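You operate a simulated robot arm through the tools that you are given. There is no shell and no other tool.

Carry out the task below with a simulated two-armed robot. There is one attempt and no reset: what you move stays moved.

TASK
Pick up the dark pin handle with one hand, pass it to the other hand and put it on the top of the yellow bench.

It is judged by the outcome, as a careful person would: the job done as asked, and still so three seconds after it is handed in. It fails if anything else is knocked over, pushed out of place, dropped, spilled or broken.

THE ROBOT
Two 7-joint arms with two-finger parallel grippers on one trunk, on a base that moves. Base frame: it is fixed to the floor where the robot stands at the start and does not move with it; the origin is under the middle of the robot, x ahead of it, y to its left, z up; the surface under the hand at the start is at about z = 800. Readings come in mm, degrees, newtons and seconds.
The left shoulder is at the start at [50, 158, 1058], the right one opposite. With the tool pointing down near the work surface each hand reaches from about 240 to 660 mm from the robot's upright axis, wherever it stands, measured 20 degrees to its own side. Places, roughly: top of the yellow bench [-1100, 300, 800]. Payload 3.91 kg a hand.
Tool frame (each hand has its own): the origin (TCP) lies between the finger pads and is the grasp point; the fingertips stand 30 mm ahead of it; z points along the fingers, y is the line along which they close. Largest opening 110 mm; finger width 20, thickness 10; the body of the gripper, 48 by 112 mm, starts 55 mm behind the TCP.
Orientation is that of the tool frame in the base frame, as a unit quaternion [x, y, z, w]. With the fingers straight down and closing along the base's y, the tool's x points along the base's -x, its y along +y and its z along -z.

THE INTERFACE
- The arms move only by the tool step_arm. It takes "left_motion", "right_motion" or both (then of equal length, played together; a hand with none holds still); each is a list of rows, each a list of 3 entries, a list of its own where there are three numbers: the shift along the tool's x, y, z in mm, then the turn, a rotation vector about the tool's x, y, z in rad, then the finger opening in mm, from 0 to 110. In form: [[[x, y, z], [rx, ry, rz], fingers], ...]. A call has 1 to 20 rows; each row is the pose to reach, as a shift and turn from the pose commanded when the call began, along the tool's axes at that moment. A row lasts 0.2 s, in which the tool goes at most 50 mm and 8.6 degrees; a call with a longer step from one row to the next is refused whole, and so is a gripper value outside its range. Where a pose cannot be reached the arm comes as near as it can. A force on the tool above 40 N (or 10 N above the force at the start of the call, whichever is more), or a blocked arm, ends the call early, and 0.2 s more pass. Each finger travels about 153 mm/s and halts on what it meets, pressing with about 29 N; the grip force reading is that of the motor and also rises with nothing between the fingers. The clock runs only during rows and for 0.2 s after the last one: add rows that repeat a pose to give the fingers time. The reply holds the time, the measured pose of the TCP, the force on the tool along the base axes, the opening and the grip force, in the units named above and with some noise, with the torque about the TCP (base axes, N m) and any sound that the robot's microphone picked up, and new pictures: "pictures" is both (left out), scene, wrist or none (wrist: the cameras of the hands that moved).
- Cameras (640 x 400 px; columns grow to the right, rows downward): "scene" is now at [128.5, -31, 1222.9]; the picture's right is [-0.33, -0.95, 0.00], its down [-0.43, 0.15, -0.89] and it looks along [0.84, -0.29, -0.45] (base axes); focal length 265 px, centre (320, 200). "left" rides on the left gripper at [72, -17, -103] in its tool frame; the picture's right is [0.23, 0.97, 0.00], its down [-0.76, 0.18, -0.62] and it looks along [-0.61, 0.14, 0.78] (tool axes); focal length 222 px, centre (320, 200). "right" rides on the right gripper at [72, 17, -103] in its tool frame; the picture's right is [-0.23, 0.97, 0.00], its down [-0.76, -0.18, -0.62] and it looks along [-0.61, -0.14, 0.78] (tool axes); focal length 222 px, centre (320, 200). There is no depth. A picture from a camera that has moved, and an enlarged one, comes with that camera's place and axes in the base frame and with its lens. The place of the scene camera against the robot may be out by one fixed shift of up to 25 mm in any direction.
- raise_lower(by): slides the trunk up (or, below 0, down) by that many mm; the arms and the scene camera ride with it, the base frame stays. It gives what a move gives, with no picture.
- roll_base(legs): drives the robot by 1 to 6 legs, each [ahead, turn to the left] in mm and degrees, along the robot's own axes; the way and the turn of a leg run together, so that a leg with both is an arc; at most 1500 mm and 180 degrees a leg. The arms and the cameras ride along, it lands a little off, and it stops where it bumps. It gives what a move gives, and a new picture of the scene camera.
- pan_tilt(pan, tilt): turns the head with the scene camera to pan (to the left, within 80 degrees either way) and tilt (down, from -29 to 69), counted from straight ahead of the robot. It gives what a move gives, and a new picture of the scene camera.
- zoom(camera, box): a new picture of the part [left, top, right, bottom] of that camera's present view, enlarged. The clock stands still meanwhile.
- close_job(): hands the job in; it is judged then, once.

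Places have to be worked out from the pictures, the camera data and where the tool is seen. Open the grippers and draw the arms clear of the work before you hand the job in, unless the task says otherwise.

The tools are called after "Emit:" by a JSON object that holds its "fn" and its "kwargs". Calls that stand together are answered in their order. step_arm: Moves the arms, as the interface text tells. Its arguments: {"type":"object","properties":{"left_motion":{"type":"array","items":{"type":"array"}},"right_motion":{"type":"array","items":{"type":"array"}},"pictures":{"type":"string","enum":["both","scene","wrist","none"]}},"required":[]} The other tools are called the same way: raise_lower (by) moves the trunk up or down; roll_base (legs) drives the base; pan_tilt (pan, tilt) turns the head that bears the scene camera; zoom (camera, box) takes an enlarged picture of a part of a camera's view; close_job () hands the job in.

At the start:

```text
clock: 0.0
left_tcp_pos: [427.1, 53.3, 1068.8]
left_orientation: [0.0, 1.0, -0.001, 0.0]
left_contact_force: [0.4, 0.6, -0.4]
left_moment: [0.03, -0.02, -0.01]
left_width: 110.0
left_grip_force: 0.1
right_tcp_pos: [406.1, -383.4, 1084.0]
right_orientation: [0.0, 1.0, 0.0, 0.0]
right_contact_force: [-0.3, -0.3, 0.1]
right_moment: [-0.02, 0.0, -0.01]
right_width: 110.0
right_grip_force: 0.2
trunk travel left (down, up): [-300.0, 182.0]
robot x, y, heading: [3.7, -5.3, 0.0]
head pan, tilt (commanded): [-19.0, 26.9]
```

scene: 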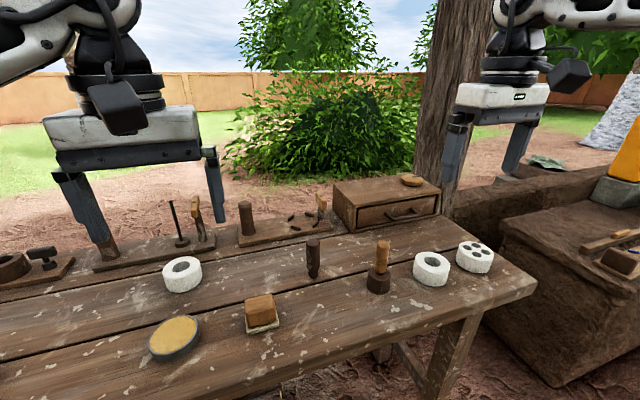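
right: 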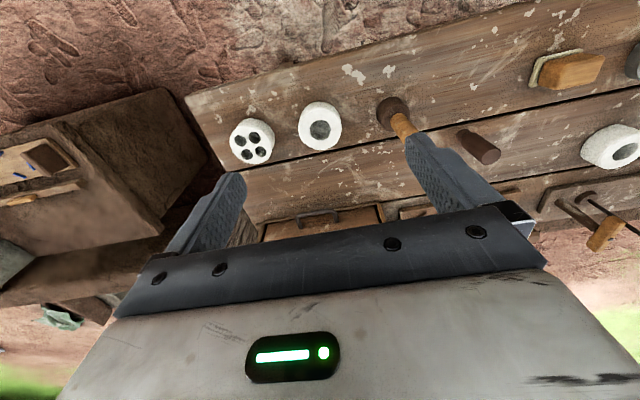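
left: 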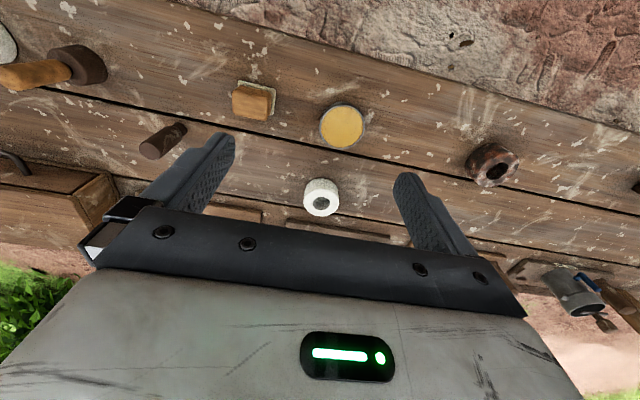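

The scene shows a workbench with several items; the dark standing peg near (313,258) is the likely "dark pin handle". I'll zoom in to check it and its neighbours.

Emit:
{"fn": "zoom", "kwargs": {"camera": "scene", "box": [220, 180, 420, 305]}}

Emit:
{"fn": "zoom", "kwargs": {"camera": "left", "box": [100, 80, 300, 205]}}

Emit:
{"fn": "zoom", "kwargs": {"camera": "right", "box": [360, 80, 560, 205]}}

```text
3.20 times, centred on (320, 242) of scene
camera zoom: at [128.5, -31.0, 1222.9], right [-0.33, -0.95, 0.0], down [-0.43, 0.15, -0.89], along [0.84, -0.29, -0.45], focal length 848 px, centre (320, 64)
```

zoom: 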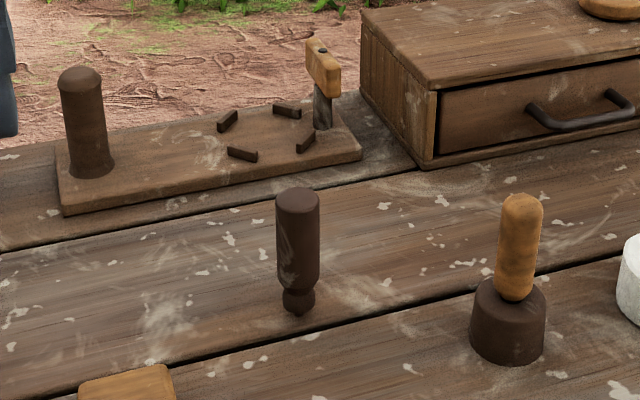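

```text
3.20 times, centred on (200, 142) of left
camera zoom: at [352.4, 38.2, 1172.5], right [-0.23, 0.97, 0.0], down [0.76, 0.18, 0.62], along [0.61, 0.14, -0.78], focal length 711 px, centre (704, 384)
```

zoom: 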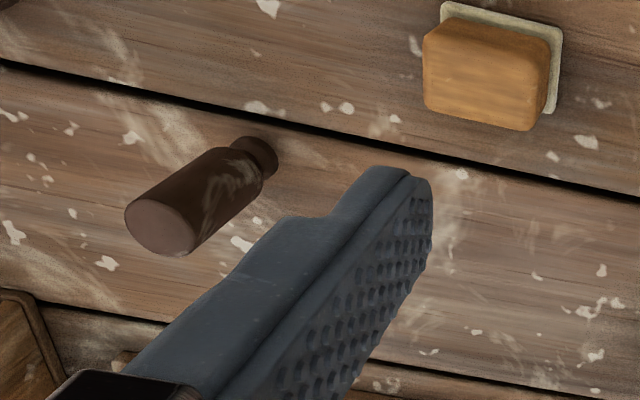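

```text
3.20 times, centred on (460, 142) of right
camera zoom: at [332.7, -367.2, 1188.2], right [0.23, 0.97, 0.0], down [0.76, -0.18, 0.62], along [0.61, -0.14, -0.78], focal length 711 px, centre (-128, 384)
```

zoom: 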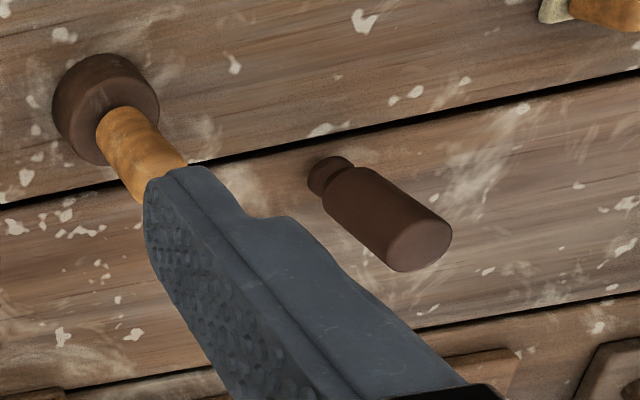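

The dark handle stands upright on the bench; triangulating the two wrist views gives its axis at about [542, -157], top at z≈893, about 31 mm wide, with a narrower neck at the bottom. I'll bring the right hand above it with fingers down and check from there.

Emit:
{"fn": "step_arm", "kwargs": {"right_motion": [[[-19.3, 32.3, 10.6], [0, 0, 0], 100], [[-38.7, 64.5, 21.1], [0, 0, 0], 90], [[-58, 96.8, 31.7], [0, 0, 0], 80], [[-77.4, 129.1, 42.3], [0, 0, 0], 70], [[-96.7, 161.4, 52.9], [0, 0, 0], 70], [[-116.1, 193.6, 63.4], [0, 0, 0], 70], [[-135.4, 225.9, 74], [0, 0, 0], 70], [[-135.4, 225.9, 74], [0, 0, 0], 70]], "pictures": "both"}}

```text
clock: 1.8
left_tcp_pos: [427.2, 54.9, 1069.0]
left_orientation: [0.002, 1.0, -0.001, 0.001]
left_contact_force: [-0.1, 1.0, 0.8]
left_moment: [-0.01, -0.02, -0.01]
left_width: 110.1
left_grip_force: 0.1
right_tcp_pos: [508.9, -185.8, 1005.4]
right_orientation: [0.001, 1.0, -0.001, 0.001]
right_contact_force: [-0.6, -0.5, -0.1]
right_moment: [0.0, 0.0, 0.01]
right_width: 69.9
right_grip_force: 0.0
right hand out of reach, approached as far as the arm can: row 6, 7, 8
trunk travel left (down, up): [-300.0, 182.0]
robot x, y, heading: [-3.2, 0.2, -0.1]
head pan, tilt (commanded): [-19.0, 26.9]
camera scene: at [128.3, -30.9, 1222.9], right [-0.33, -0.95, 0.0], down [-0.43, 0.15, -0.89], along [0.84, -0.29, -0.45], focal length 265 px, centre (320, 200)
camera right: at [435.4, -168.3, 1108.7], right [0.23, 0.97, 0.0], down [0.76, -0.18, 0.62], along [0.61, -0.14, -0.78], focal length 222 px, centre (320, 200)
```

scene: 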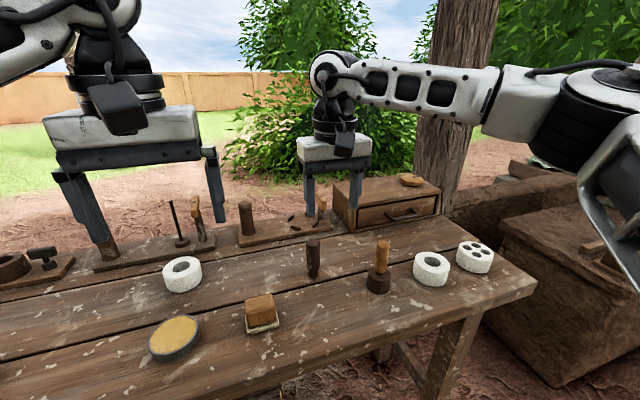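
right: 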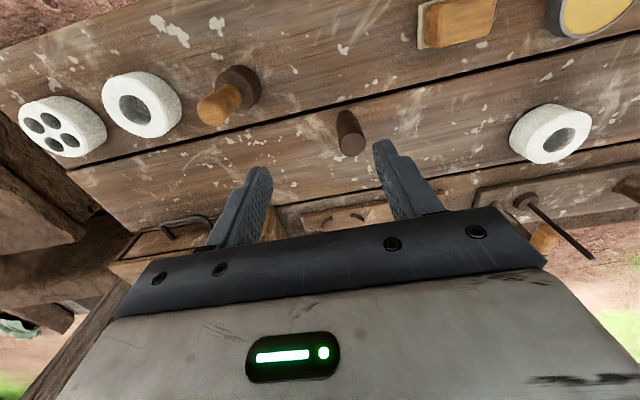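

The right hand ran out of reach at this height (stopped at [509, -186, 1005]). Raising the trunk puts the shoulders higher so the downward tool can reach farther; I'll raise 100 mm.

Emit:
{"fn": "raise_lower", "kwargs": {"by": 100}}

```text
clock: 3.1
left_tcp_pos: [426.3, 55.1, 1168.1]
left_orientation: [0.001, 1.0, -0.001, 0.0]
left_contact_force: [1.1, -0.5, -0.4]
left_moment: [0.03, -0.01, -0.04]
left_width: 110.1
left_grip_force: 0.1
right_tcp_pos: [508.6, -185.7, 1105.5]
right_orientation: [0.0, 1.0, 0.0, 0.0]
right_contact_force: [0.2, -0.3, -0.3]
right_moment: [0.01, -0.02, 0.01]
right_width: 70.0
right_grip_force: 0.0
trunk travel left (down, up): [-400.0, 82.0]
robot x, y, heading: [-0.8, 2.2, 0.2]
head pan, tilt (commanded): [-19.0, 26.9]
```

Trunk is up 100 mm. I'll lower the right hand straight down 100 mm and read where it ends to learn what commanded pose it's referenced to.

Emit:
{"fn": "step_arm", "kwargs": {"right_motion": [[[0, 0, 35], [0, 0, 0], 70], [[0, 0, 70], [0, 0, 0], 70], [[0, 0, 100], [0, 0, 0], 70], [[0, 0, 100], [0, 0, 0], 70]], "pictures": "wrist"}}

```text
clock: 4.1
left_tcp_pos: [426.2, 55.7, 1168.9]
left_orientation: [0.002, 1.0, -0.001, -0.001]
left_contact_force: [-0.1, -0.7, -0.6]
left_moment: [0.0, -0.03, 0.0]
left_width: 110.2
left_grip_force: 0.0
right_tcp_pos: [504.7, -185.0, 1004.9]
right_orientation: [0.0, 1.0, 0.001, 0.0]
right_contact_force: [0.9, 0.4, -0.5]
right_moment: [-0.01, -0.01, 0.03]
right_width: 70.1
right_grip_force: 0.0
right hand out of reach, approached as far as the arm can: row 3, 4
trunk travel left (down, up): [-400.0, 82.0]
robot x, y, heading: [2.8, -3.5, -0.1]
head pan, tilt (commanded): [-19.0, 26.9]
camera right: at [431.6, -168.8, 1108.5], right [0.23, 0.97, 0.0], down [0.76, -0.18, 0.62], along [0.61, -0.14, -0.78], focal length 222 px, centre (320, 200)
```

right: 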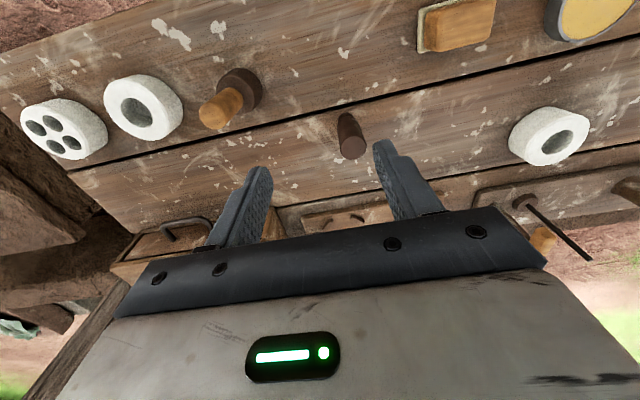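

The reach limit at this heading stays near x≈505 at any height, so I need the base closer. I'll look down to see the gap between the robot's base and the bench edge before driving forward.

Emit:
{"fn": "pan_tilt", "kwargs": {"pan": 0, "tilt": 69}}

```text
clock: 5.2
left_tcp_pos: [425.7, 55.0, 1169.1]
left_orientation: [0.001, 1.0, 0.0, 0.0]
left_contact_force: [-0.3, 0.2, 0.9]
left_moment: [-0.02, -0.03, 0.02]
left_width: 109.9
left_grip_force: 0.0
right_tcp_pos: [504.3, -185.6, 1005.4]
right_orientation: [0.001, 1.0, 0.002, 0.001]
right_contact_force: [0.7, -0.7, -0.5]
right_moment: [0.01, 0.01, 0.01]
right_width: 69.9
right_grip_force: 0.1
trunk travel left (down, up): [-400.0, 82.0]
robot x, y, heading: [1.6, -3.2, -0.1]
head pan, tilt (commanded): [0.0, 68.8]
camera scene: at [97.9, -1.1, 1266.5], right [0.0, -1.0, 0.0], down [-0.93, 0.0, -0.36], along [0.36, 0.0, -0.93], focal length 265 px, centre (320, 200)
```

scene: 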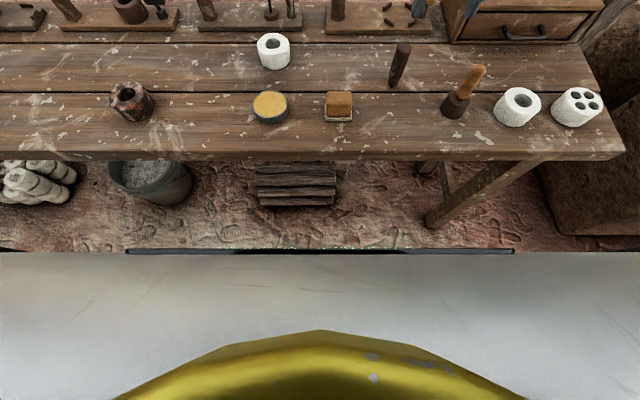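

The bench edge is ~60–100 mm ahead of the base front, the legs and items under it are farther back (x≥480), so an 80 mm advance is safe. The right hand stays well above everything.

Emit:
{"fn": "roll_base", "kwargs": {"legs": [[80, 0]]}}

```text
clock: 6.3
left_tcp_pos: [504.5, 54.0, 1169.0]
left_orientation: [0.001, 1.0, -0.001, -0.001]
left_contact_force: [0.1, -0.8, -0.2]
left_moment: [-0.02, 0.01, 0.02]
left_width: 109.9
left_grip_force: 0.1
right_tcp_pos: [585.2, -186.2, 1006.4]
right_orientation: [0.001, 1.0, 0.001, 0.002]
right_contact_force: [-0.5, -0.6, -0.4]
right_moment: [0.02, 0.05, -0.01]
right_width: 70.2
right_grip_force: 0.1
trunk travel left (down, up): [-400.0, 82.0]
robot x, y, heading: [79.6, 0.7, -0.2]
head pan, tilt (commanded): [0.0, 68.8]
camera scene: at [177.2, -1.2, 1266.4], right [0.0, -1.0, 0.0], down [-0.93, 0.0, -0.36], along [0.36, 0.0, -0.93], focal length 265 px, centre (320, 200)
```

scene: 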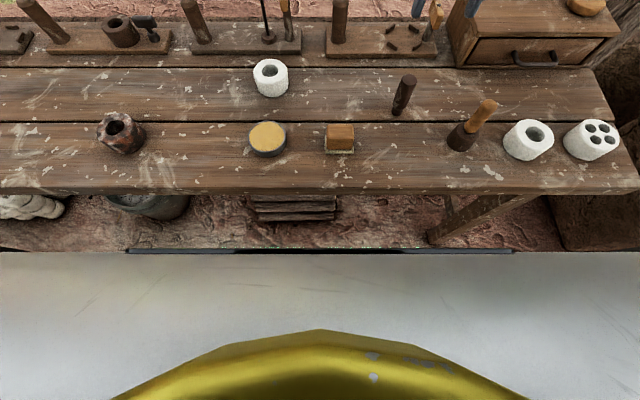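

The drive went as planned. Now I move the right hand over the handle at about [541.5, -157.5, 990].

Emit:
{"fn": "step_arm", "kwargs": {"right_motion": [[[22, 14, 8], [0, 0, 0], 70], [[43.7, 28.7, 16], [0, 0, 0], 70], [[43.7, 28.7, 16], [0, 0, 0], 70]], "pictures": "both"}}

```text
clock: 7.1
left_tcp_pos: [505.7, 54.5, 1169.4]
left_orientation: [0.001, 1.0, -0.001, 0.0]
left_contact_force: [0.0, -0.5, -0.1]
left_moment: [0.0, 0.01, -0.04]
left_width: 109.4
left_grip_force: 0.1
right_tcp_pos: [540.3, -158.1, 990.9]
right_orientation: [0.0, 1.0, 0.001, 0.001]
right_contact_force: [0.8, 0.5, -0.3]
right_moment: [-0.01, -0.03, 0.0]
right_width: 69.9
right_grip_force: 0.1
trunk travel left (down, up): [-400.0, 82.0]
robot x, y, heading: [76.3, -2.4, 0.1]
head pan, tilt (commanded): [0.0, 68.8]
camera scene: at [176.4, -1.3, 1266.5], right [0.0, -1.0, 0.0], down [-0.93, 0.0, -0.36], along [0.36, 0.0, -0.93], focal length 265 px, centre (320, 200)
camera right: at [466.2, -141.1, 1093.4], right [0.23, 0.97, 0.0], down [0.76, -0.18, 0.62], along [0.61, -0.14, -0.78], focal length 222 px, centre (320, 200)
```

scene: 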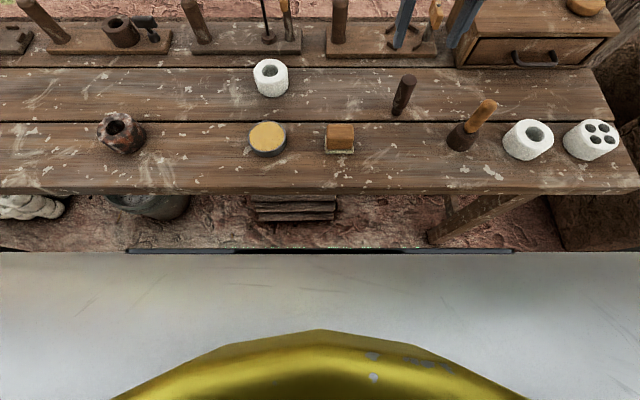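
right: 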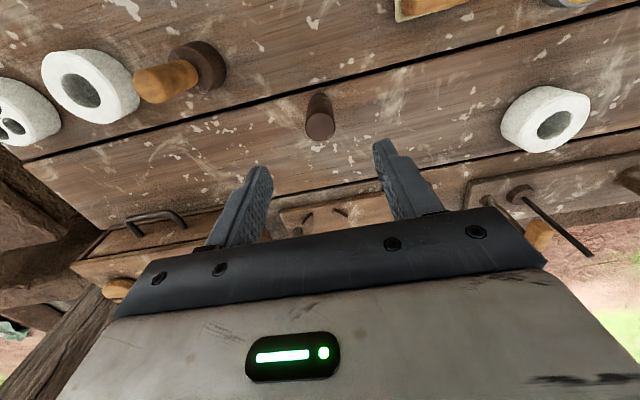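

The wrist view puts the handle axis at about [539, -158], centred between the fingers. I'll zoom in once more on the handle's lower end before descending.

Emit:
{"fn": "zoom", "kwargs": {"camera": "scene", "box": [360, 60, 456, 120]}}

Emit:
{"fn": "zoom", "kwargs": {"camera": "right", "box": [272, 80, 368, 140]}}

```text
6.67 times, centred on (408, 90) of scene
camera zoom: at [176.4, -1.3, 1266.5], right [0.0, -1.0, 0.0], down [-0.93, 0.0, -0.36], along [0.36, 0.0, -0.93], focal length 1766 px, centre (-267, 933)
```

zoom: 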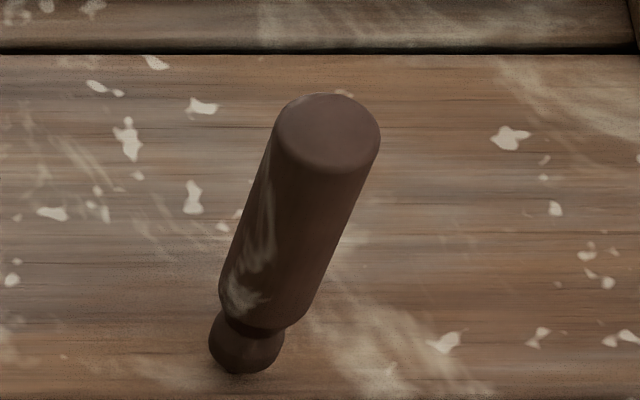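

```text
6.67 times, centred on (320, 110) of right
camera zoom: at [466.2, -141.1, 1093.4], right [0.23, 0.97, 0.0], down [0.76, -0.18, 0.62], along [0.61, -0.14, -0.78], focal length 1481 px, centre (320, 800)
```

zoom: 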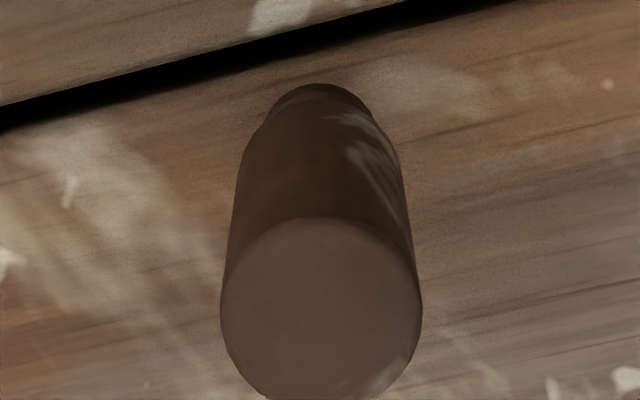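

The handle stands free on its bulb end, about 28 mm across the body. I'll lower straight down to TCP z≈890 (gripping only the upper third, leaving the lower body for the other hand) and close gently.

Emit:
{"fn": "step_arm", "kwargs": {"right_motion": [[[1, 0, 30], [0, 0, 0], 70], [[1, 0, 60], [0, 0, 0], 70], [[1, 0, 85], [0, 0, 0], 70], [[1, 0, 101], [0, 0, 0], 70], [[1, 0, 101], [0, 0, 0], 70]], "pictures": "both"}}

```text
clock: 8.3
left_tcp_pos: [505.2, 54.4, 1169.7]
left_orientation: [0.001, 1.0, -0.001, -0.001]
left_contact_force: [0.3, -0.3, 0.4]
left_moment: [-0.01, 0.03, 0.04]
left_width: 109.9
left_grip_force: 0.0
right_tcp_pos: [521.4, -179.6, 906.2]
right_orientation: [0.0, 1.0, 0.001, 0.002]
right_contact_force: [0.6, -0.3, 0.8]
right_moment: [0.01, 0.02, 0.0]
right_width: 70.0
right_grip_force: 0.0
right hand out of reach, approached as far as the arm can: row 1, 2, 3, 4, 5
trunk travel left (down, up): [-400.0, 82.0]
robot x, y, heading: [81.5, 1.1, -0.1]
head pan, tilt (commanded): [0.0, 68.8]
camera scene: at [176.3, -1.2, 1266.5], right [0.0, -1.0, 0.0], down [-0.93, 0.0, -0.36], along [0.36, 0.0, -0.93], focal length 265 px, centre (320, 200)
camera right: at [447.7, -163.2, 1010.0], right [0.23, 0.97, 0.0], down [0.76, -0.18, 0.62], along [0.61, -0.14, -0.78], focal length 222 px, centre (320, 200)
```

scene: 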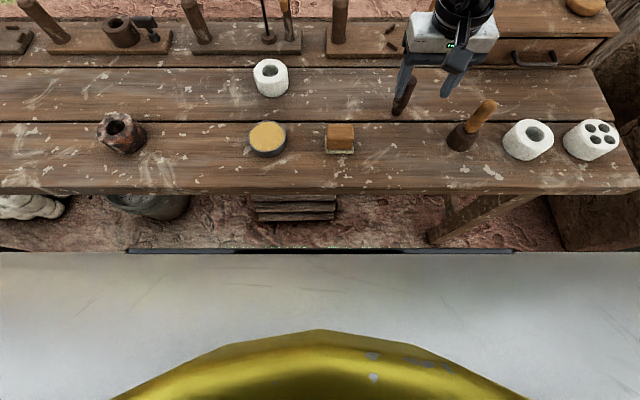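
right: 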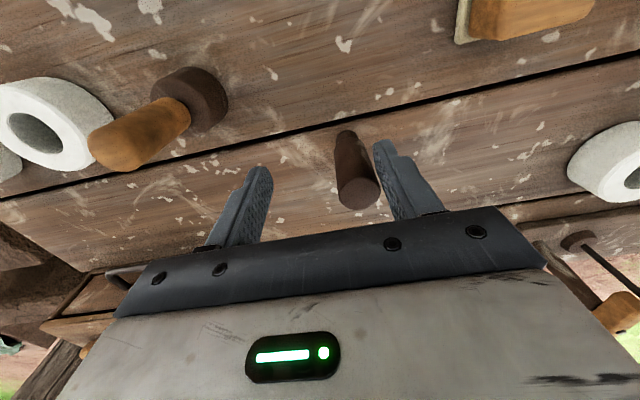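

The arm ran out of reach on the way down and drifted to [521, -180, 906]; the handle is still upright and untouched between the fingers. I'll go straight back up; the same posture with the trunk lowered will put the hand exactly where I want it.

Emit:
{"fn": "step_arm", "kwargs": {"right_motion": [[[0, 0, -30], [0, 0, 0], 70], [[0, 0, -60], [0, 0, 0], 70], [[0, 0, -85], [0, 0, 0], 70], [[0, 0, -85], [0, 0, 0], 70]], "pictures": "wrist"}}

```text
clock: 9.3
left_tcp_pos: [505.3, 54.0, 1169.0]
left_orientation: [0.0, 1.0, -0.001, 0.0]
left_contact_force: [-0.9, -0.5, 0.0]
left_moment: [-0.01, -0.03, -0.05]
left_width: 110.1
left_grip_force: 0.0
right_tcp_pos: [519.8, -179.3, 992.1]
right_orientation: [0.0, 1.0, 0.001, 0.001]
right_contact_force: [-0.1, 0.0, 0.2]
right_moment: [0.0, 0.0, -0.01]
right_width: 70.1
right_grip_force: 0.0
trunk travel left (down, up): [-400.0, 82.0]
robot x, y, heading: [78.6, -0.3, -0.0]
head pan, tilt (commanded): [0.0, 68.8]
camera right: at [447.0, -162.9, 1095.5], right [0.23, 0.97, 0.0], down [0.76, -0.18, 0.62], along [0.61, -0.14, -0.78], focal length 222 px, centre (320, 200)
```

right: 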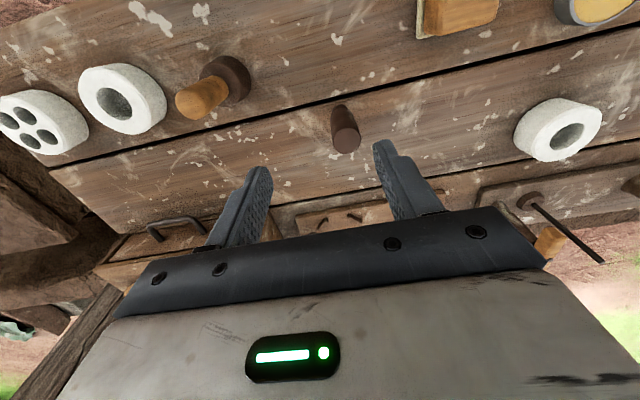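

The handle is undisturbed. I'll recentre over it at [539, -158, 1000], then lower the trunk rather than the arm.

Emit:
{"fn": "step_arm", "kwargs": {"right_motion": [[[-10, 11, -4], [0, 0, 0], 70], [[-19.5, 21.5, -8], [0, 0, 0], 70], [[-19.5, 21.5, -8], [0, 0, 0], 70]], "pictures": "wrist"}}

```text
clock: 10.1
left_tcp_pos: [504.8, 53.3, 1169.5]
left_orientation: [0.001, 1.0, 0.0, 0.0]
left_contact_force: [-0.6, 0.7, 0.0]
left_moment: [0.0, -0.01, 0.0]
left_width: 110.0
left_grip_force: 0.0
right_tcp_pos: [539.7, -158.4, 1000.1]
right_orientation: [0.0, 1.0, 0.001, 0.001]
right_contact_force: [-0.2, -0.5, -0.8]
right_moment: [0.01, 0.01, -0.01]
right_width: 69.8
right_grip_force: 0.1
trunk travel left (down, up): [-400.0, 82.0]
robot x, y, heading: [77.4, 3.6, -0.3]
head pan, tilt (commanded): [0.0, 68.8]
camera right: at [467.4, -141.1, 1103.0], right [0.23, 0.97, 0.0], down [0.76, -0.18, 0.62], along [0.61, -0.14, -0.78], focal length 222 px, centre (320, 200)
```

right: 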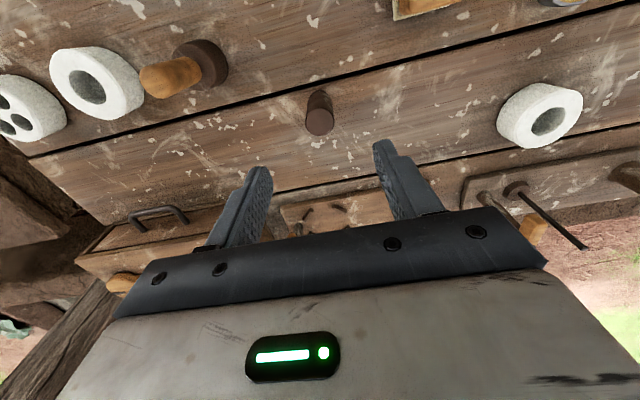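

Centred at [540, -158, 1000] with no reach warning. I lower the trunk 110 mm so the fingers straddle the handle's top at TCP z≈890.

Emit:
{"fn": "raise_lower", "kwargs": {"by": -80}}

Emit:
{"fn": "zoom", "kwargs": {"camera": "right", "box": [160, 60, 480, 260]}}

```text
clock: 11.2
left_tcp_pos: [504.7, 55.1, 1088.7]
left_orientation: [0.001, 1.0, -0.001, 0.0]
left_contact_force: [-0.4, -0.6, -0.1]
left_moment: [0.0, 0.0, 0.0]
left_width: 109.8
left_grip_force: 0.0
right_tcp_pos: [539.7, -158.1, 919.6]
right_orientation: [0.0, 1.0, 0.001, 0.002]
right_contact_force: [0.5, -0.3, 0.0]
right_moment: [0.01, -0.01, 0.01]
right_width: 69.9
right_grip_force: 0.0
trunk travel left (down, up): [-320.0, 162.0]
robot x, y, heading: [78.4, 1.8, 0.2]
head pan, tilt (commanded): [0.0, 68.8]
```

```text
2.00 times, centred on (320, 160) of right
camera zoom: at [467.3, -141.1, 1022.9], right [0.23, 0.97, 0.0], down [0.76, -0.18, 0.62], along [0.61, -0.14, -0.78], focal length 444 px, centre (320, 280)
```

zoom: 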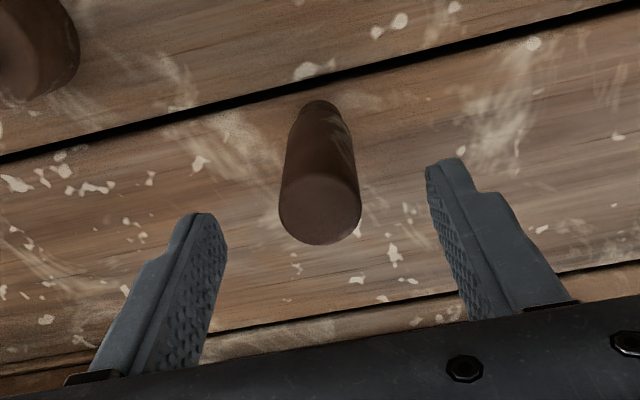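

The handle top is centred between the fingers at about [539, -158]. Lowering the remaining 30 mm.

Emit:
{"fn": "raise_lower", "kwargs": {"by": -30}}

Emit:
{"fn": "zoom", "kwargs": {"camera": "right", "box": [160, 60, 480, 260]}}

```text
clock: 12.0
left_tcp_pos: [504.5, 54.0, 1059.2]
left_orientation: [0.001, 1.0, -0.001, 0.0]
left_contact_force: [0.4, 0.1, 0.2]
left_moment: [0.01, -0.02, 0.0]
left_width: 109.9
left_grip_force: 0.2
right_tcp_pos: [541.2, -157.4, 889.5]
right_orientation: [0.001, 1.0, 0.001, 0.001]
right_contact_force: [-0.3, 0.0, -0.2]
right_moment: [-0.02, 0.03, 0.01]
right_width: 70.3
right_grip_force: 0.0
trunk travel left (down, up): [-290.0, 192.0]
robot x, y, heading: [75.0, -0.7, 0.1]
head pan, tilt (commanded): [0.0, 68.8]
```

```text
2.00 times, centred on (320, 160) of right
camera zoom: at [467.2, -141.1, 992.9], right [0.23, 0.97, 0.0], down [0.76, -0.18, 0.62], along [0.61, -0.14, -0.78], focal length 444 px, centre (320, 280)
```

zoom: 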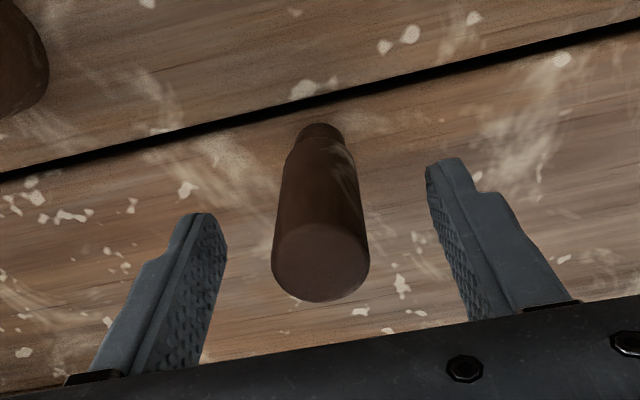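

The fingers straddle the handle's upper third. Now closing gently in steps.

Emit:
{"fn": "step_arm", "kwargs": {"right_motion": [[[0, 0, 0], [0, 0, 0], 55], [[0, 0, 0], [0, 0, 0], 44], [[0, 0, 0], [0, 0, 0], 36], [[0, 0, 0], [0, 0, 0], 30], [[0, 0, 0], [0, 0, 0], 25], [[0, 0, 0], [0, 0, 0], 18], [[0, 0, 0], [0, 0, 0], 10], [[0, 0, 0], [0, 0, 0], 10]], "pictures": "both"}}

```text
clock: 13.8
left_tcp_pos: [504.7, 53.7, 1057.8]
left_orientation: [0.0, 1.0, -0.001, 0.0]
left_contact_force: [0.3, 0.6, -0.3]
left_moment: [-0.02, 0.0, 0.02]
left_width: 109.9
left_grip_force: 0.0
right_tcp_pos: [540.7, -157.8, 888.5]
right_orientation: [0.001, 1.0, 0.001, 0.001]
right_contact_force: [-0.6, 0.4, 0.5]
right_moment: [-0.01, 0.03, -0.01]
right_width: 26.3
right_grip_force: 29.3
trunk travel left (down, up): [-290.0, 192.0]
robot x, y, heading: [78.3, -3.0, -0.1]
head pan, tilt (commanded): [0.0, 68.8]
camera scene: at [176.4, -1.2, 1156.5], right [0.0, -1.0, 0.0], down [-0.93, 0.0, -0.36], along [0.36, 0.0, -0.93], focal length 265 px, centre (320, 200)
camera right: at [467.4, -141.1, 992.8], right [0.23, 0.97, 0.0], down [0.76, -0.18, 0.62], along [0.61, -0.14, -0.78], focal length 222 px, centre (320, 200)
```

scene: 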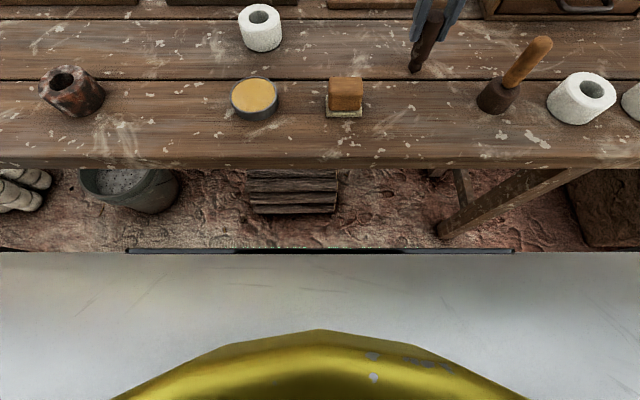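
right: 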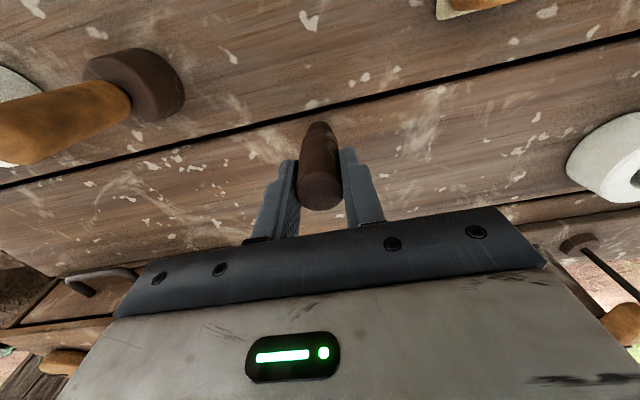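

Gripped: 26 mm opening, 29 N. I lift straight up with the trunk.

Emit:
{"fn": "raise_lower", "kwargs": {"by": 170}}

Emit:
{"fn": "pan_tilt", "kwargs": {"pan": -10, "tilt": 30}}

```text
clock: 15.7
left_tcp_pos: [505.0, 54.3, 1228.4]
left_orientation: [0.001, 1.0, -0.001, 0.0]
left_contact_force: [0.3, 0.0, 0.4]
left_moment: [-0.04, 0.01, 0.0]
left_width: 110.1
left_grip_force: 0.0
right_tcp_pos: [540.2, -158.5, 1058.0]
right_orientation: [0.001, 1.0, 0.001, 0.001]
right_contact_force: [0.9, 0.0, -0.5]
right_moment: [-0.01, -0.01, -0.02]
right_width: 26.3
right_grip_force: 28.3
trunk travel left (down, up): [-460.0, 22.0]
robot x, y, heading: [79.5, 1.3, -0.0]
head pan, tilt (commanded): [0.0, 68.8]
```

```text
clock: 16.8
left_tcp_pos: [505.9, 53.4, 1228.4]
left_orientation: [0.002, 1.0, -0.001, -0.001]
left_contact_force: [0.1, -0.4, -0.7]
left_moment: [0.03, 0.03, 0.01]
left_width: 110.3
left_grip_force: 0.1
right_tcp_pos: [540.3, -157.7, 1059.4]
right_orientation: [0.001, 1.0, 0.001, 0.001]
right_contact_force: [0.6, -0.6, -0.9]
right_moment: [0.0, -0.01, 0.0]
right_width: 26.5
right_grip_force: 28.9
trunk travel left (down, up): [-460.0, 22.0]
robot x, y, heading: [77.8, 1.3, -0.2]
head pan, tilt (commanded): [-10.0, 30.0]
camera scene: at [209.6, -17.0, 1377.9], right [-0.17, -0.98, 0.0], down [-0.49, 0.09, -0.87], along [0.85, -0.15, -0.5], focal length 265 px, centre (320, 200)
```

scene: 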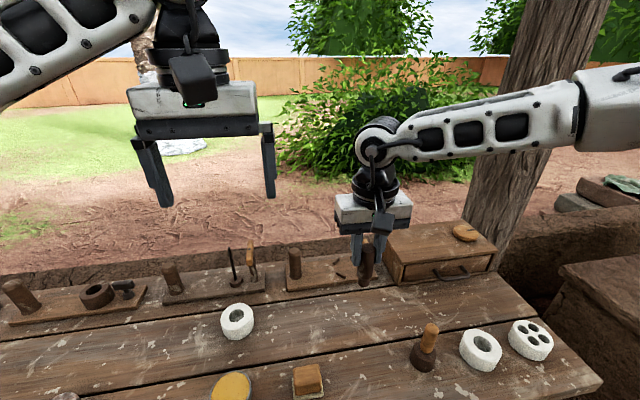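

The handle is clear of the bench in the right hand. For the handover I want it horizontal pointing ahead, so the left hand can take the free end from above; I begin by pitching the right tool up while drawing it back slightly.

Emit:
{"fn": "step_arm", "kwargs": {"right_motion": [[[5.5, 3.5, 0], [0, -0.143, 0], 10], [[11, 7, 0], [0, -0.286, 0], 10], [[16.5, 10.5, 0], [0, -0.428, 0], 10], [[22, 14, 0], [0, -0.571, 0], 10], [[27.5, 17.5, 0], [0, -0.714, 0], 10], [[33, 21, 0], [0, -0.857, 0], 10], [[33, 21, 0], [0, -0.857, 0], 10]], "pictures": "both"}}

```text
clock: 18.4
left_tcp_pos: [503.8, 53.3, 1229.7]
left_orientation: [0.001, 1.0, -0.002, 0.0]
left_contact_force: [0.2, 0.6, -0.1]
left_moment: [0.0, 0.02, -0.03]
left_width: 110.0
left_grip_force: 0.1
right_tcp_pos: [506.9, -138.0, 1059.4]
right_orientation: [0.001, 0.909, 0.001, 0.418]
right_contact_force: [-0.5, -0.1, -0.5]
right_moment: [0.0, -0.01, 0.0]
right_width: 26.4
right_grip_force: 29.0
trunk travel left (down, up): [-460.0, 22.0]
robot x, y, heading: [76.8, 2.4, 0.0]
head pan, tilt (commanded): [-10.0, 30.0]
camera scene: at [209.5, -16.9, 1378.0], right [-0.17, -0.98, 0.0], down [-0.49, 0.09, -0.87], along [0.85, -0.15, -0.5], focal length 265 px, centre (320, 200)
camera right: at [380.9, -120.0, 1071.6], right [0.15, 0.97, 0.17], down [0.02, -0.18, 0.98], along [0.99, -0.14, -0.05], focal length 222 px, centre (320, 200)
```

scene: 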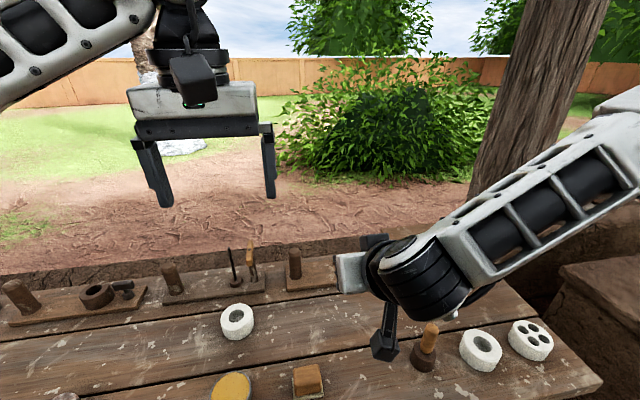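
right: 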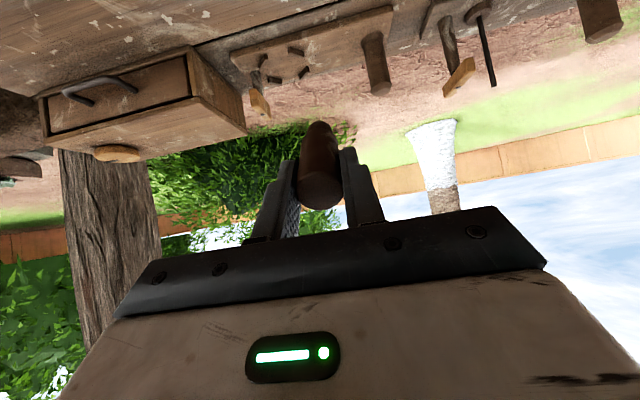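

The right hand follows well and the handle stays firm. I finish the pitch to horizontal, moving to about [477, -120, 1080].

Emit:
{"fn": "step_arm", "kwargs": {"right_motion": [[[1, 3.6, -7.2], [0, -0.143, 0], 10], [[2, 7.2, -14.4], [0, -0.286, 0], 10], [[3, 10.8, -21.5], [0, -0.428, 0], 10], [[4, 14.4, -28.7], [0, -0.571, 0], 10], [[4.6, 18, -35.8], [0, -0.714, 0], 10], [[4.6, 18, -35.8], [0, -0.714, 0], 10]], "pictures": "both"}}

```text
clock: 19.8
left_tcp_pos: [504.9, 54.7, 1228.9]
left_orientation: [0.001, 1.0, -0.001, 0.0]
left_contact_force: [0.5, -0.3, -0.1]
left_moment: [-0.03, -0.02, 0.01]
left_width: 110.0
left_grip_force: 0.0
right_tcp_pos: [512.9, -122.1, 1207.9]
right_orientation: [0.004, 0.723, -0.003, 0.691]
right_contact_force: [-0.6, -0.2, -1.2]
right_moment: [0.01, 0.03, 0.0]
right_width: 26.1
right_grip_force: 28.8
right hand out of reach, approached as far as the arm can: row 2, 3, 4, 5, 6
trunk travel left (down, up): [-460.0, 22.0]
robot x, y, heading: [75.7, 0.7, -0.2]
head pan, tilt (commanded): [-10.0, 30.0]
camera scene: at [209.4, -16.8, 1378.0], right [-0.17, -0.98, 0.0], down [-0.49, 0.09, -0.87], along [0.85, -0.15, -0.5], focal length 265 px, centre (320, 200)
camera right: at [405.7, -103.9, 1140.0], right [0.02, 0.97, 0.23], down [-0.59, -0.17, 0.79], along [0.81, -0.15, 0.57], focal length 222 px, centre (320, 200)
```

scene: 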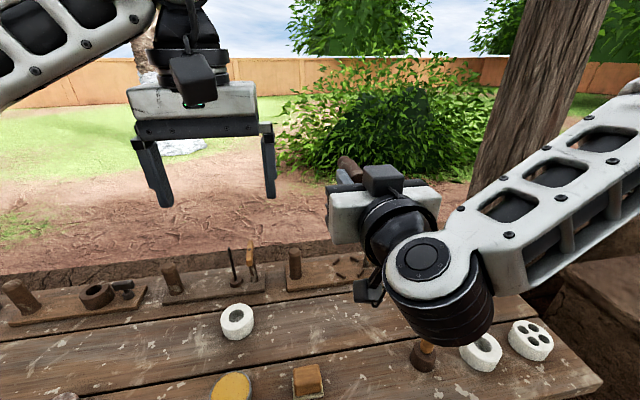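
right: 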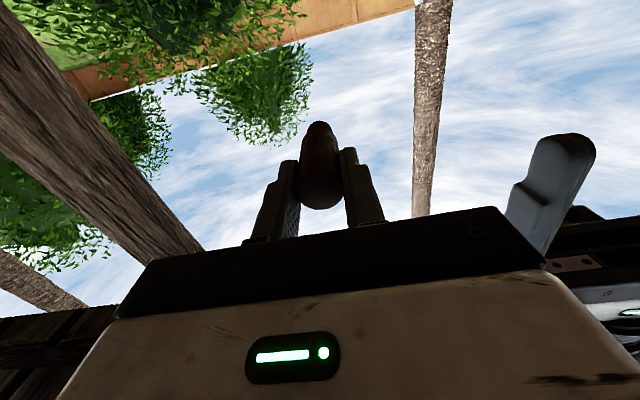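

The right tool is now horizontal, pointing ahead, at [513, -122, 1208], with the handle along +x. To bring the handover near the robot's midline I raise the left hand 80 mm out of the way first, then slide the right hand left and back.

Emit:
{"fn": "step_arm", "kwargs": {"left_motion": [[[0, 20, -40], [0, 0, 0], 110], [[0, 40, -80], [0, 0, 0], 110], [[0, 40, -80], [0, 0, 0], 110], [[0, 40, -80], [0, 0, 0], 110], [[0, 40, -80], [0, 0, 0], 110], [[0, 40, -80], [0, 0, 0], 110], [[0, 40, -80], [0, 0, 0], 110]], "right_motion": [[[0, 0, 0], [0, 0, 0], 10], [[0, 0, 0], [0, 0, 0], 10], [[0.6, 30, -13], [0, 0, 0], 10], [[1.2, 60, -26], [0, 0, 0], 10], [[1.8, 90, -38], [0, 0, 0], 10], [[2.3, 120, -51], [0, 0, 0], 10], [[2.3, 120, -51], [0, 0, 0], 10]], "pictures": "both"}}

```text
clock: 21.4
left_tcp_pos: [504.3, 95.9, 1311.6]
left_orientation: [0.001, 1.0, -0.001, 0.0]
left_contact_force: [0.1, -0.7, -0.6]
left_moment: [0.02, 0.02, 0.0]
left_width: 110.2
left_grip_force: 0.1
right_tcp_pos: [499.5, -101.1, 1225.9]
right_orientation: [0.005, 0.724, -0.003, 0.689]
right_contact_force: [0.4, -0.2, -0.5]
right_moment: [0.0, 0.03, 0.01]
right_width: 26.2
right_grip_force: 29.5
right hand out of reach, approached as far as the arm can: row 3, 4, 5, 6, 7
trunk travel left (down, up): [-460.0, 22.0]
robot x, y, heading: [78.3, 2.8, 0.0]
head pan, tilt (commanded): [-10.0, 30.0]
camera scene: at [209.6, -17.0, 1377.9], right [-0.17, -0.98, 0.0], down [-0.49, 0.09, -0.87], along [0.85, -0.15, -0.5], focal length 265 px, centre (320, 200)
camera right: at [392.5, -82.7, 1159.8], right [0.02, 0.97, 0.23], down [-0.59, -0.17, 0.79], along [0.81, -0.15, 0.57], focal length 222 px, centre (320, 200)
camera left: at [429.3, 79.0, 1414.3], right [-0.22, 0.97, 0.0], down [0.76, 0.18, 0.62], along [0.61, 0.14, -0.78], focal length 222 px, centre (320, 200)
```

scene: 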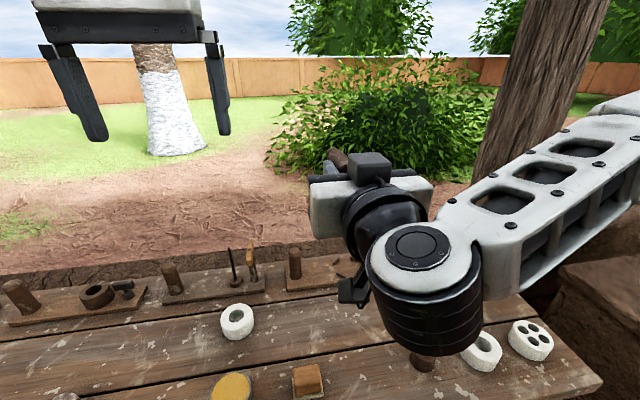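
right: 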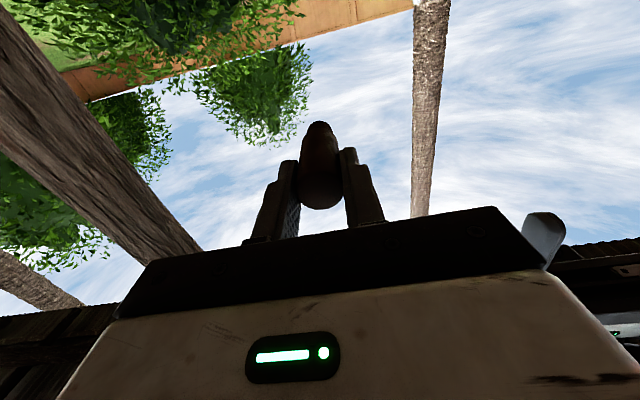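
left: 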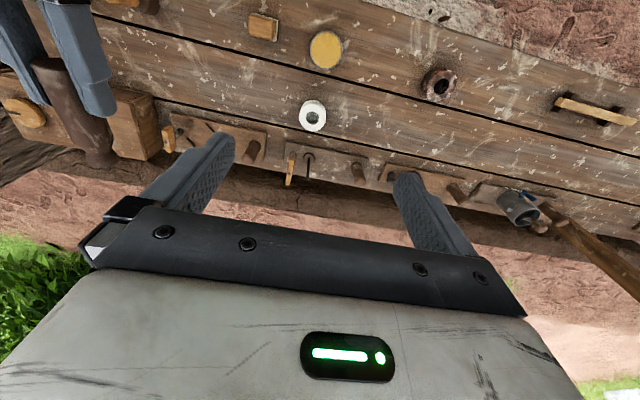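

The right hand got to [500, -101, 1226]; the straight-ahead heading of the tool is what's limiting it. I'll yaw the right tool to its left (the natural direction of that forearm) while moving toward the midline.

Emit:
{"fn": "step_arm", "kwargs": {"right_motion": [[[0, 15, -6], [-0.13, 0, 0], 10], [[0, 30, -12], [-0.26, 0, 0], 10], [[0, 45, -18], [-0.39, 0, 0], 10], [[0, 60, -24], [-0.52, 0, 0], 10], [[0, 75, -30], [-0.65, 0, 0], 10], [[0, 75, -30], [-0.65, 0, 0], 10]], "pictures": "scene"}}

```text
clock: 22.8
left_tcp_pos: [504.5, 95.5, 1311.1]
left_orientation: [0.001, 1.0, 0.0, -0.001]
left_contact_force: [0.0, 0.1, -0.2]
left_moment: [0.02, 0.01, 0.0]
left_width: 109.9
left_grip_force: 0.1
right_tcp_pos: [477.5, -25.8, 1266.6]
right_orientation: [-0.217, 0.688, 0.227, 0.654]
right_contact_force: [0.8, 1.3, -0.8]
right_moment: [-0.01, 0.04, 0.02]
right_width: 26.4
right_grip_force: 29.3
right hand out of reach, approached as far as the arm can: row 1, 2, 3, 4, 5, 6
trunk travel left (down, up): [-460.0, 22.0]
robot x, y, heading: [71.2, 1.1, -0.2]
head pan, tilt (commanded): [-10.0, 30.0]
camera scene: at [209.9, -16.5, 1377.9], right [-0.17, -0.98, 0.0], down [-0.49, 0.09, -0.87], along [0.85, -0.15, -0.5], focal length 265 px, centre (320, 200)
```

scene: 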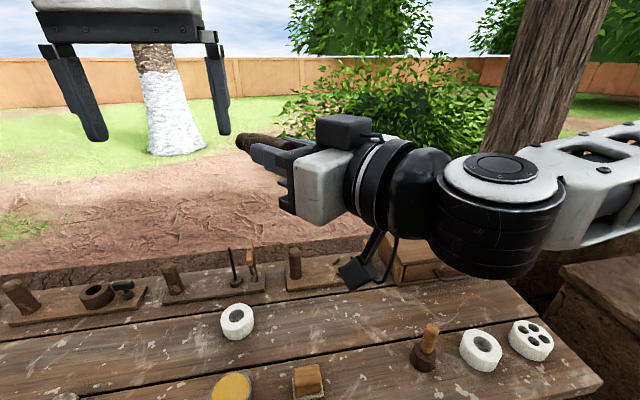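

The handle now points along (0.80, 0.60, -0.04) from the right TCP at [478, -26, 1267]; the left grip point 46 mm ahead is ≈[514, 2, 1265]. I bring the left hand above it at z≈1341, yawed 36.6° so its fingers straddle the handle.

Emit:
{"fn": "step_arm", "kwargs": {"left_motion": [[[0, 0, -15], [0, 0, -0.13], 100], [[0, 0, -30], [0, 0, -0.26], 90], [[-3, -31, -30], [0, 0, -0.39], 90], [[-6.5, -62, -30], [0, 0, -0.52], 90], [[-9.8, -93.9, -30], [0, 0, -0.639], 90], [[-9.8, -93.9, -30], [0, 0, -0.639], 90]], "pictures": "both"}}

```text
clock: 24.2
left_tcp_pos: [513.0, 1.3, 1338.9]
left_orientation: [-0.315, 0.949, -0.001, 0.0]
left_contact_force: [-0.4, -0.1, 1.2]
left_moment: [-0.03, 0.04, 0.01]
left_width: 90.0
left_grip_force: 0.1
right_tcp_pos: [476.7, -26.5, 1265.8]
right_orientation: [-0.217, 0.689, 0.227, 0.653]
right_contact_force: [-0.4, -0.4, -0.6]
right_moment: [-0.01, 0.02, 0.0]
right_width: 26.4
right_grip_force: 28.6
trunk travel left (down, up): [-460.0, 22.0]
robot x, y, heading: [79.8, 0.9, -0.1]
head pan, tilt (commanded): [-10.0, 30.0]
camera scene: at [209.5, -16.3, 1378.0], right [-0.17, -0.98, 0.0], down [-0.49, 0.09, -0.87], along [0.85, -0.15, -0.5], focal length 265 px, centre (320, 200)
camera left: at [463.7, -54.1, 1442.4], right [-0.76, 0.65, 0.0], down [0.51, 0.6, 0.62], along [0.4, 0.47, -0.78], focal length 222 px, centre (320, 200)
```

scene: 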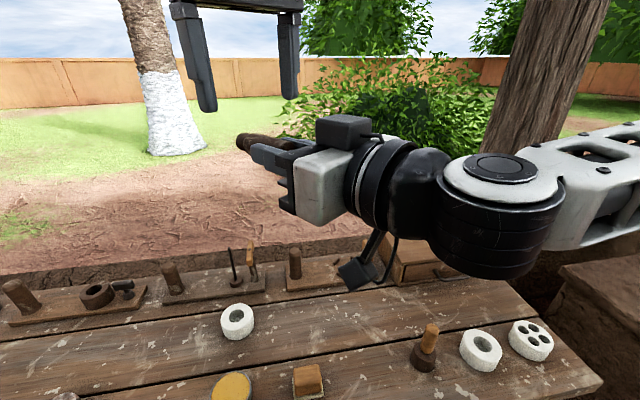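
left: 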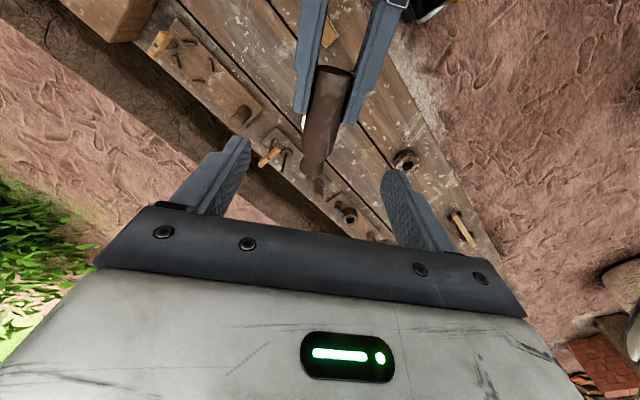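

The left wrist view shows the handle running between the open left fingers. I zoom to refine the alignment.

Emit:
{"fn": "zoom", "kwargs": {"camera": "left", "box": [224, 50, 416, 250]}}

```text
2.00 times, centred on (320, 150) of left
camera zoom: at [463.7, -54.1, 1442.4], right [-0.76, 0.65, 0.0], down [0.51, 0.6, 0.62], along [0.4, 0.47, -0.78], focal length 444 px, centre (320, 300)
```

zoom: 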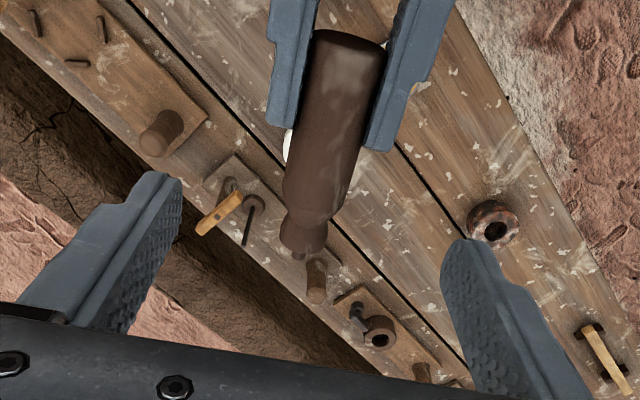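

Projecting the handle from the right TCP into this view matches: free body spans ~30–61 mm ahead of the right TCP and the left fingers are centred at 46 mm. I lower the left hand 57 mm so the pads straddle the handle near the fingertips.

Emit:
{"fn": "step_arm", "kwargs": {"left_motion": [[[0, 0, 20], [0, 0, 0], 90], [[0, 0, 40], [0, 0, 0], 80], [[0, 0, 57], [0, 0, 0], 70], [[0, 0, 57], [0, 0, 0], 70]], "pictures": "both"}}

```text
clock: 25.2
left_tcp_pos: [514.2, 1.6, 1282.4]
left_orientation: [-0.313, 0.95, -0.001, 0.0]
left_contact_force: [-0.5, -0.6, -0.2]
left_moment: [0.02, -0.03, 0.02]
left_width: 69.7
left_grip_force: 0.1
right_tcp_pos: [476.4, -26.6, 1266.5]
right_orientation: [-0.217, 0.689, 0.227, 0.653]
right_contact_force: [-0.4, 0.3, -1.2]
right_moment: [-0.02, 0.05, 0.02]
right_width: 26.2
right_grip_force: 28.9
trunk travel left (down, up): [-460.0, 22.0]
robot x, y, heading: [76.3, 0.9, -0.3]
head pan, tilt (commanded): [-10.0, 30.0]
camera scene: at [209.4, -17.0, 1378.0], right [-0.17, -0.98, 0.0], down [-0.49, 0.09, -0.87], along [0.85, -0.15, -0.5], focal length 265 px, centre (320, 200)
camera left: at [463.8, -55.7, 1385.4], right [-0.76, 0.65, 0.0], down [0.51, 0.6, 0.62], along [0.4, 0.47, -0.78], focal length 222 px, centre (320, 200)
```

scene: 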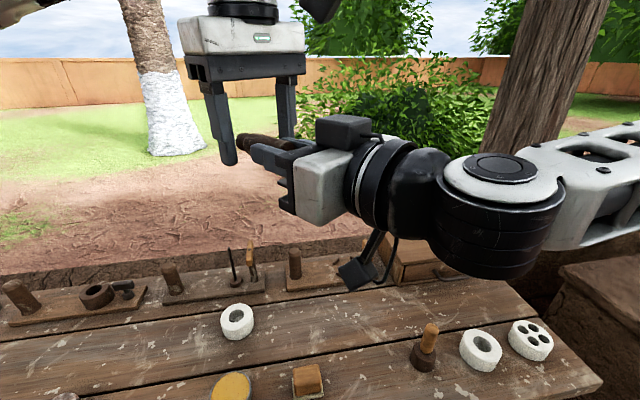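
left: 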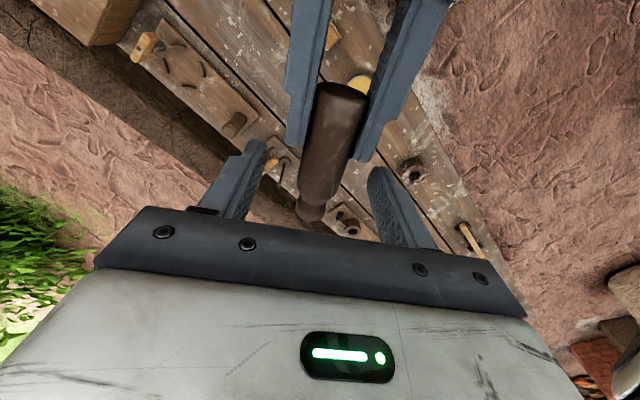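

The left fingers straddle the lower body of the handle. I close the left gripper in small steps while the right keeps hold.

Emit:
{"fn": "step_arm", "kwargs": {"left_motion": [[[0, 0, 0], [0, 0, 0], 55], [[0, 0, 0], [0, 0, 0], 44], [[0, 0, 0], [0, 0, 0], 36], [[0, 0, 0], [0, 0, 0], 30], [[0, 0, 0], [0, 0, 0], 26], [[0, 0, 0], [0, 0, 0], 20], [[0, 0, 0], [0, 0, 0], 10], [[0, 0, 0], [0, 0, 0], 10]], "pictures": "both"}}

```text
clock: 27.0
left_tcp_pos: [514.5, 1.5, 1281.2]
left_orientation: [-0.313, 0.95, 0.0, -0.001]
left_contact_force: [-0.4, 2.5, 0.2]
left_moment: [0.09, -0.03, 0.03]
left_width: 26.3
left_grip_force: 29.5
right_tcp_pos: [478.2, -26.4, 1266.9]
right_orientation: [-0.216, 0.69, 0.226, 0.653]
right_contact_force: [0.1, -1.8, -0.5]
right_moment: [0.01, 0.03, -0.11]
right_width: 26.2
right_grip_force: 28.9
trunk travel left (down, up): [-460.0, 22.0]
robot x, y, heading: [76.0, -0.6, -0.1]
head pan, tilt (commanded): [-10.0, 30.0]
camera scene: at [209.5, -17.0, 1377.9], right [-0.17, -0.98, 0.0], down [-0.49, 0.09, -0.87], along [0.85, -0.15, -0.5], focal length 265 px, centre (320, 200)
camera left: at [464.0, -55.6, 1385.6], right [-0.76, 0.65, 0.0], down [0.51, 0.6, 0.62], along [0.4, 0.47, -0.78], focal length 222 px, centre (320, 200)
```

scene: 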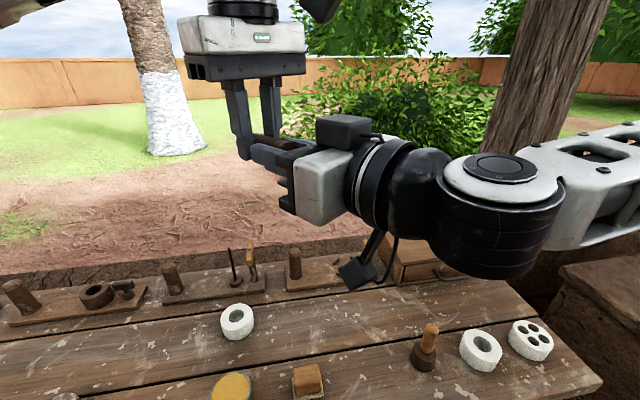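
left: 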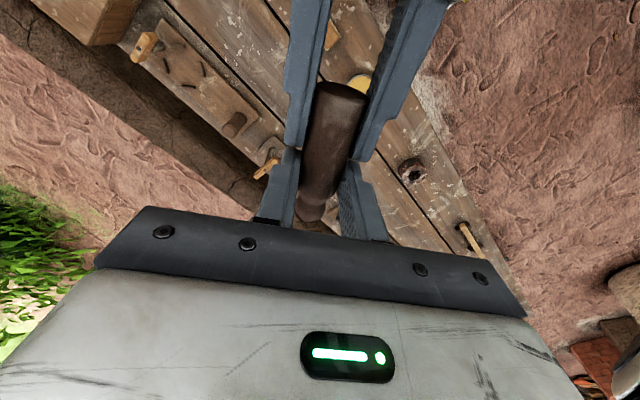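

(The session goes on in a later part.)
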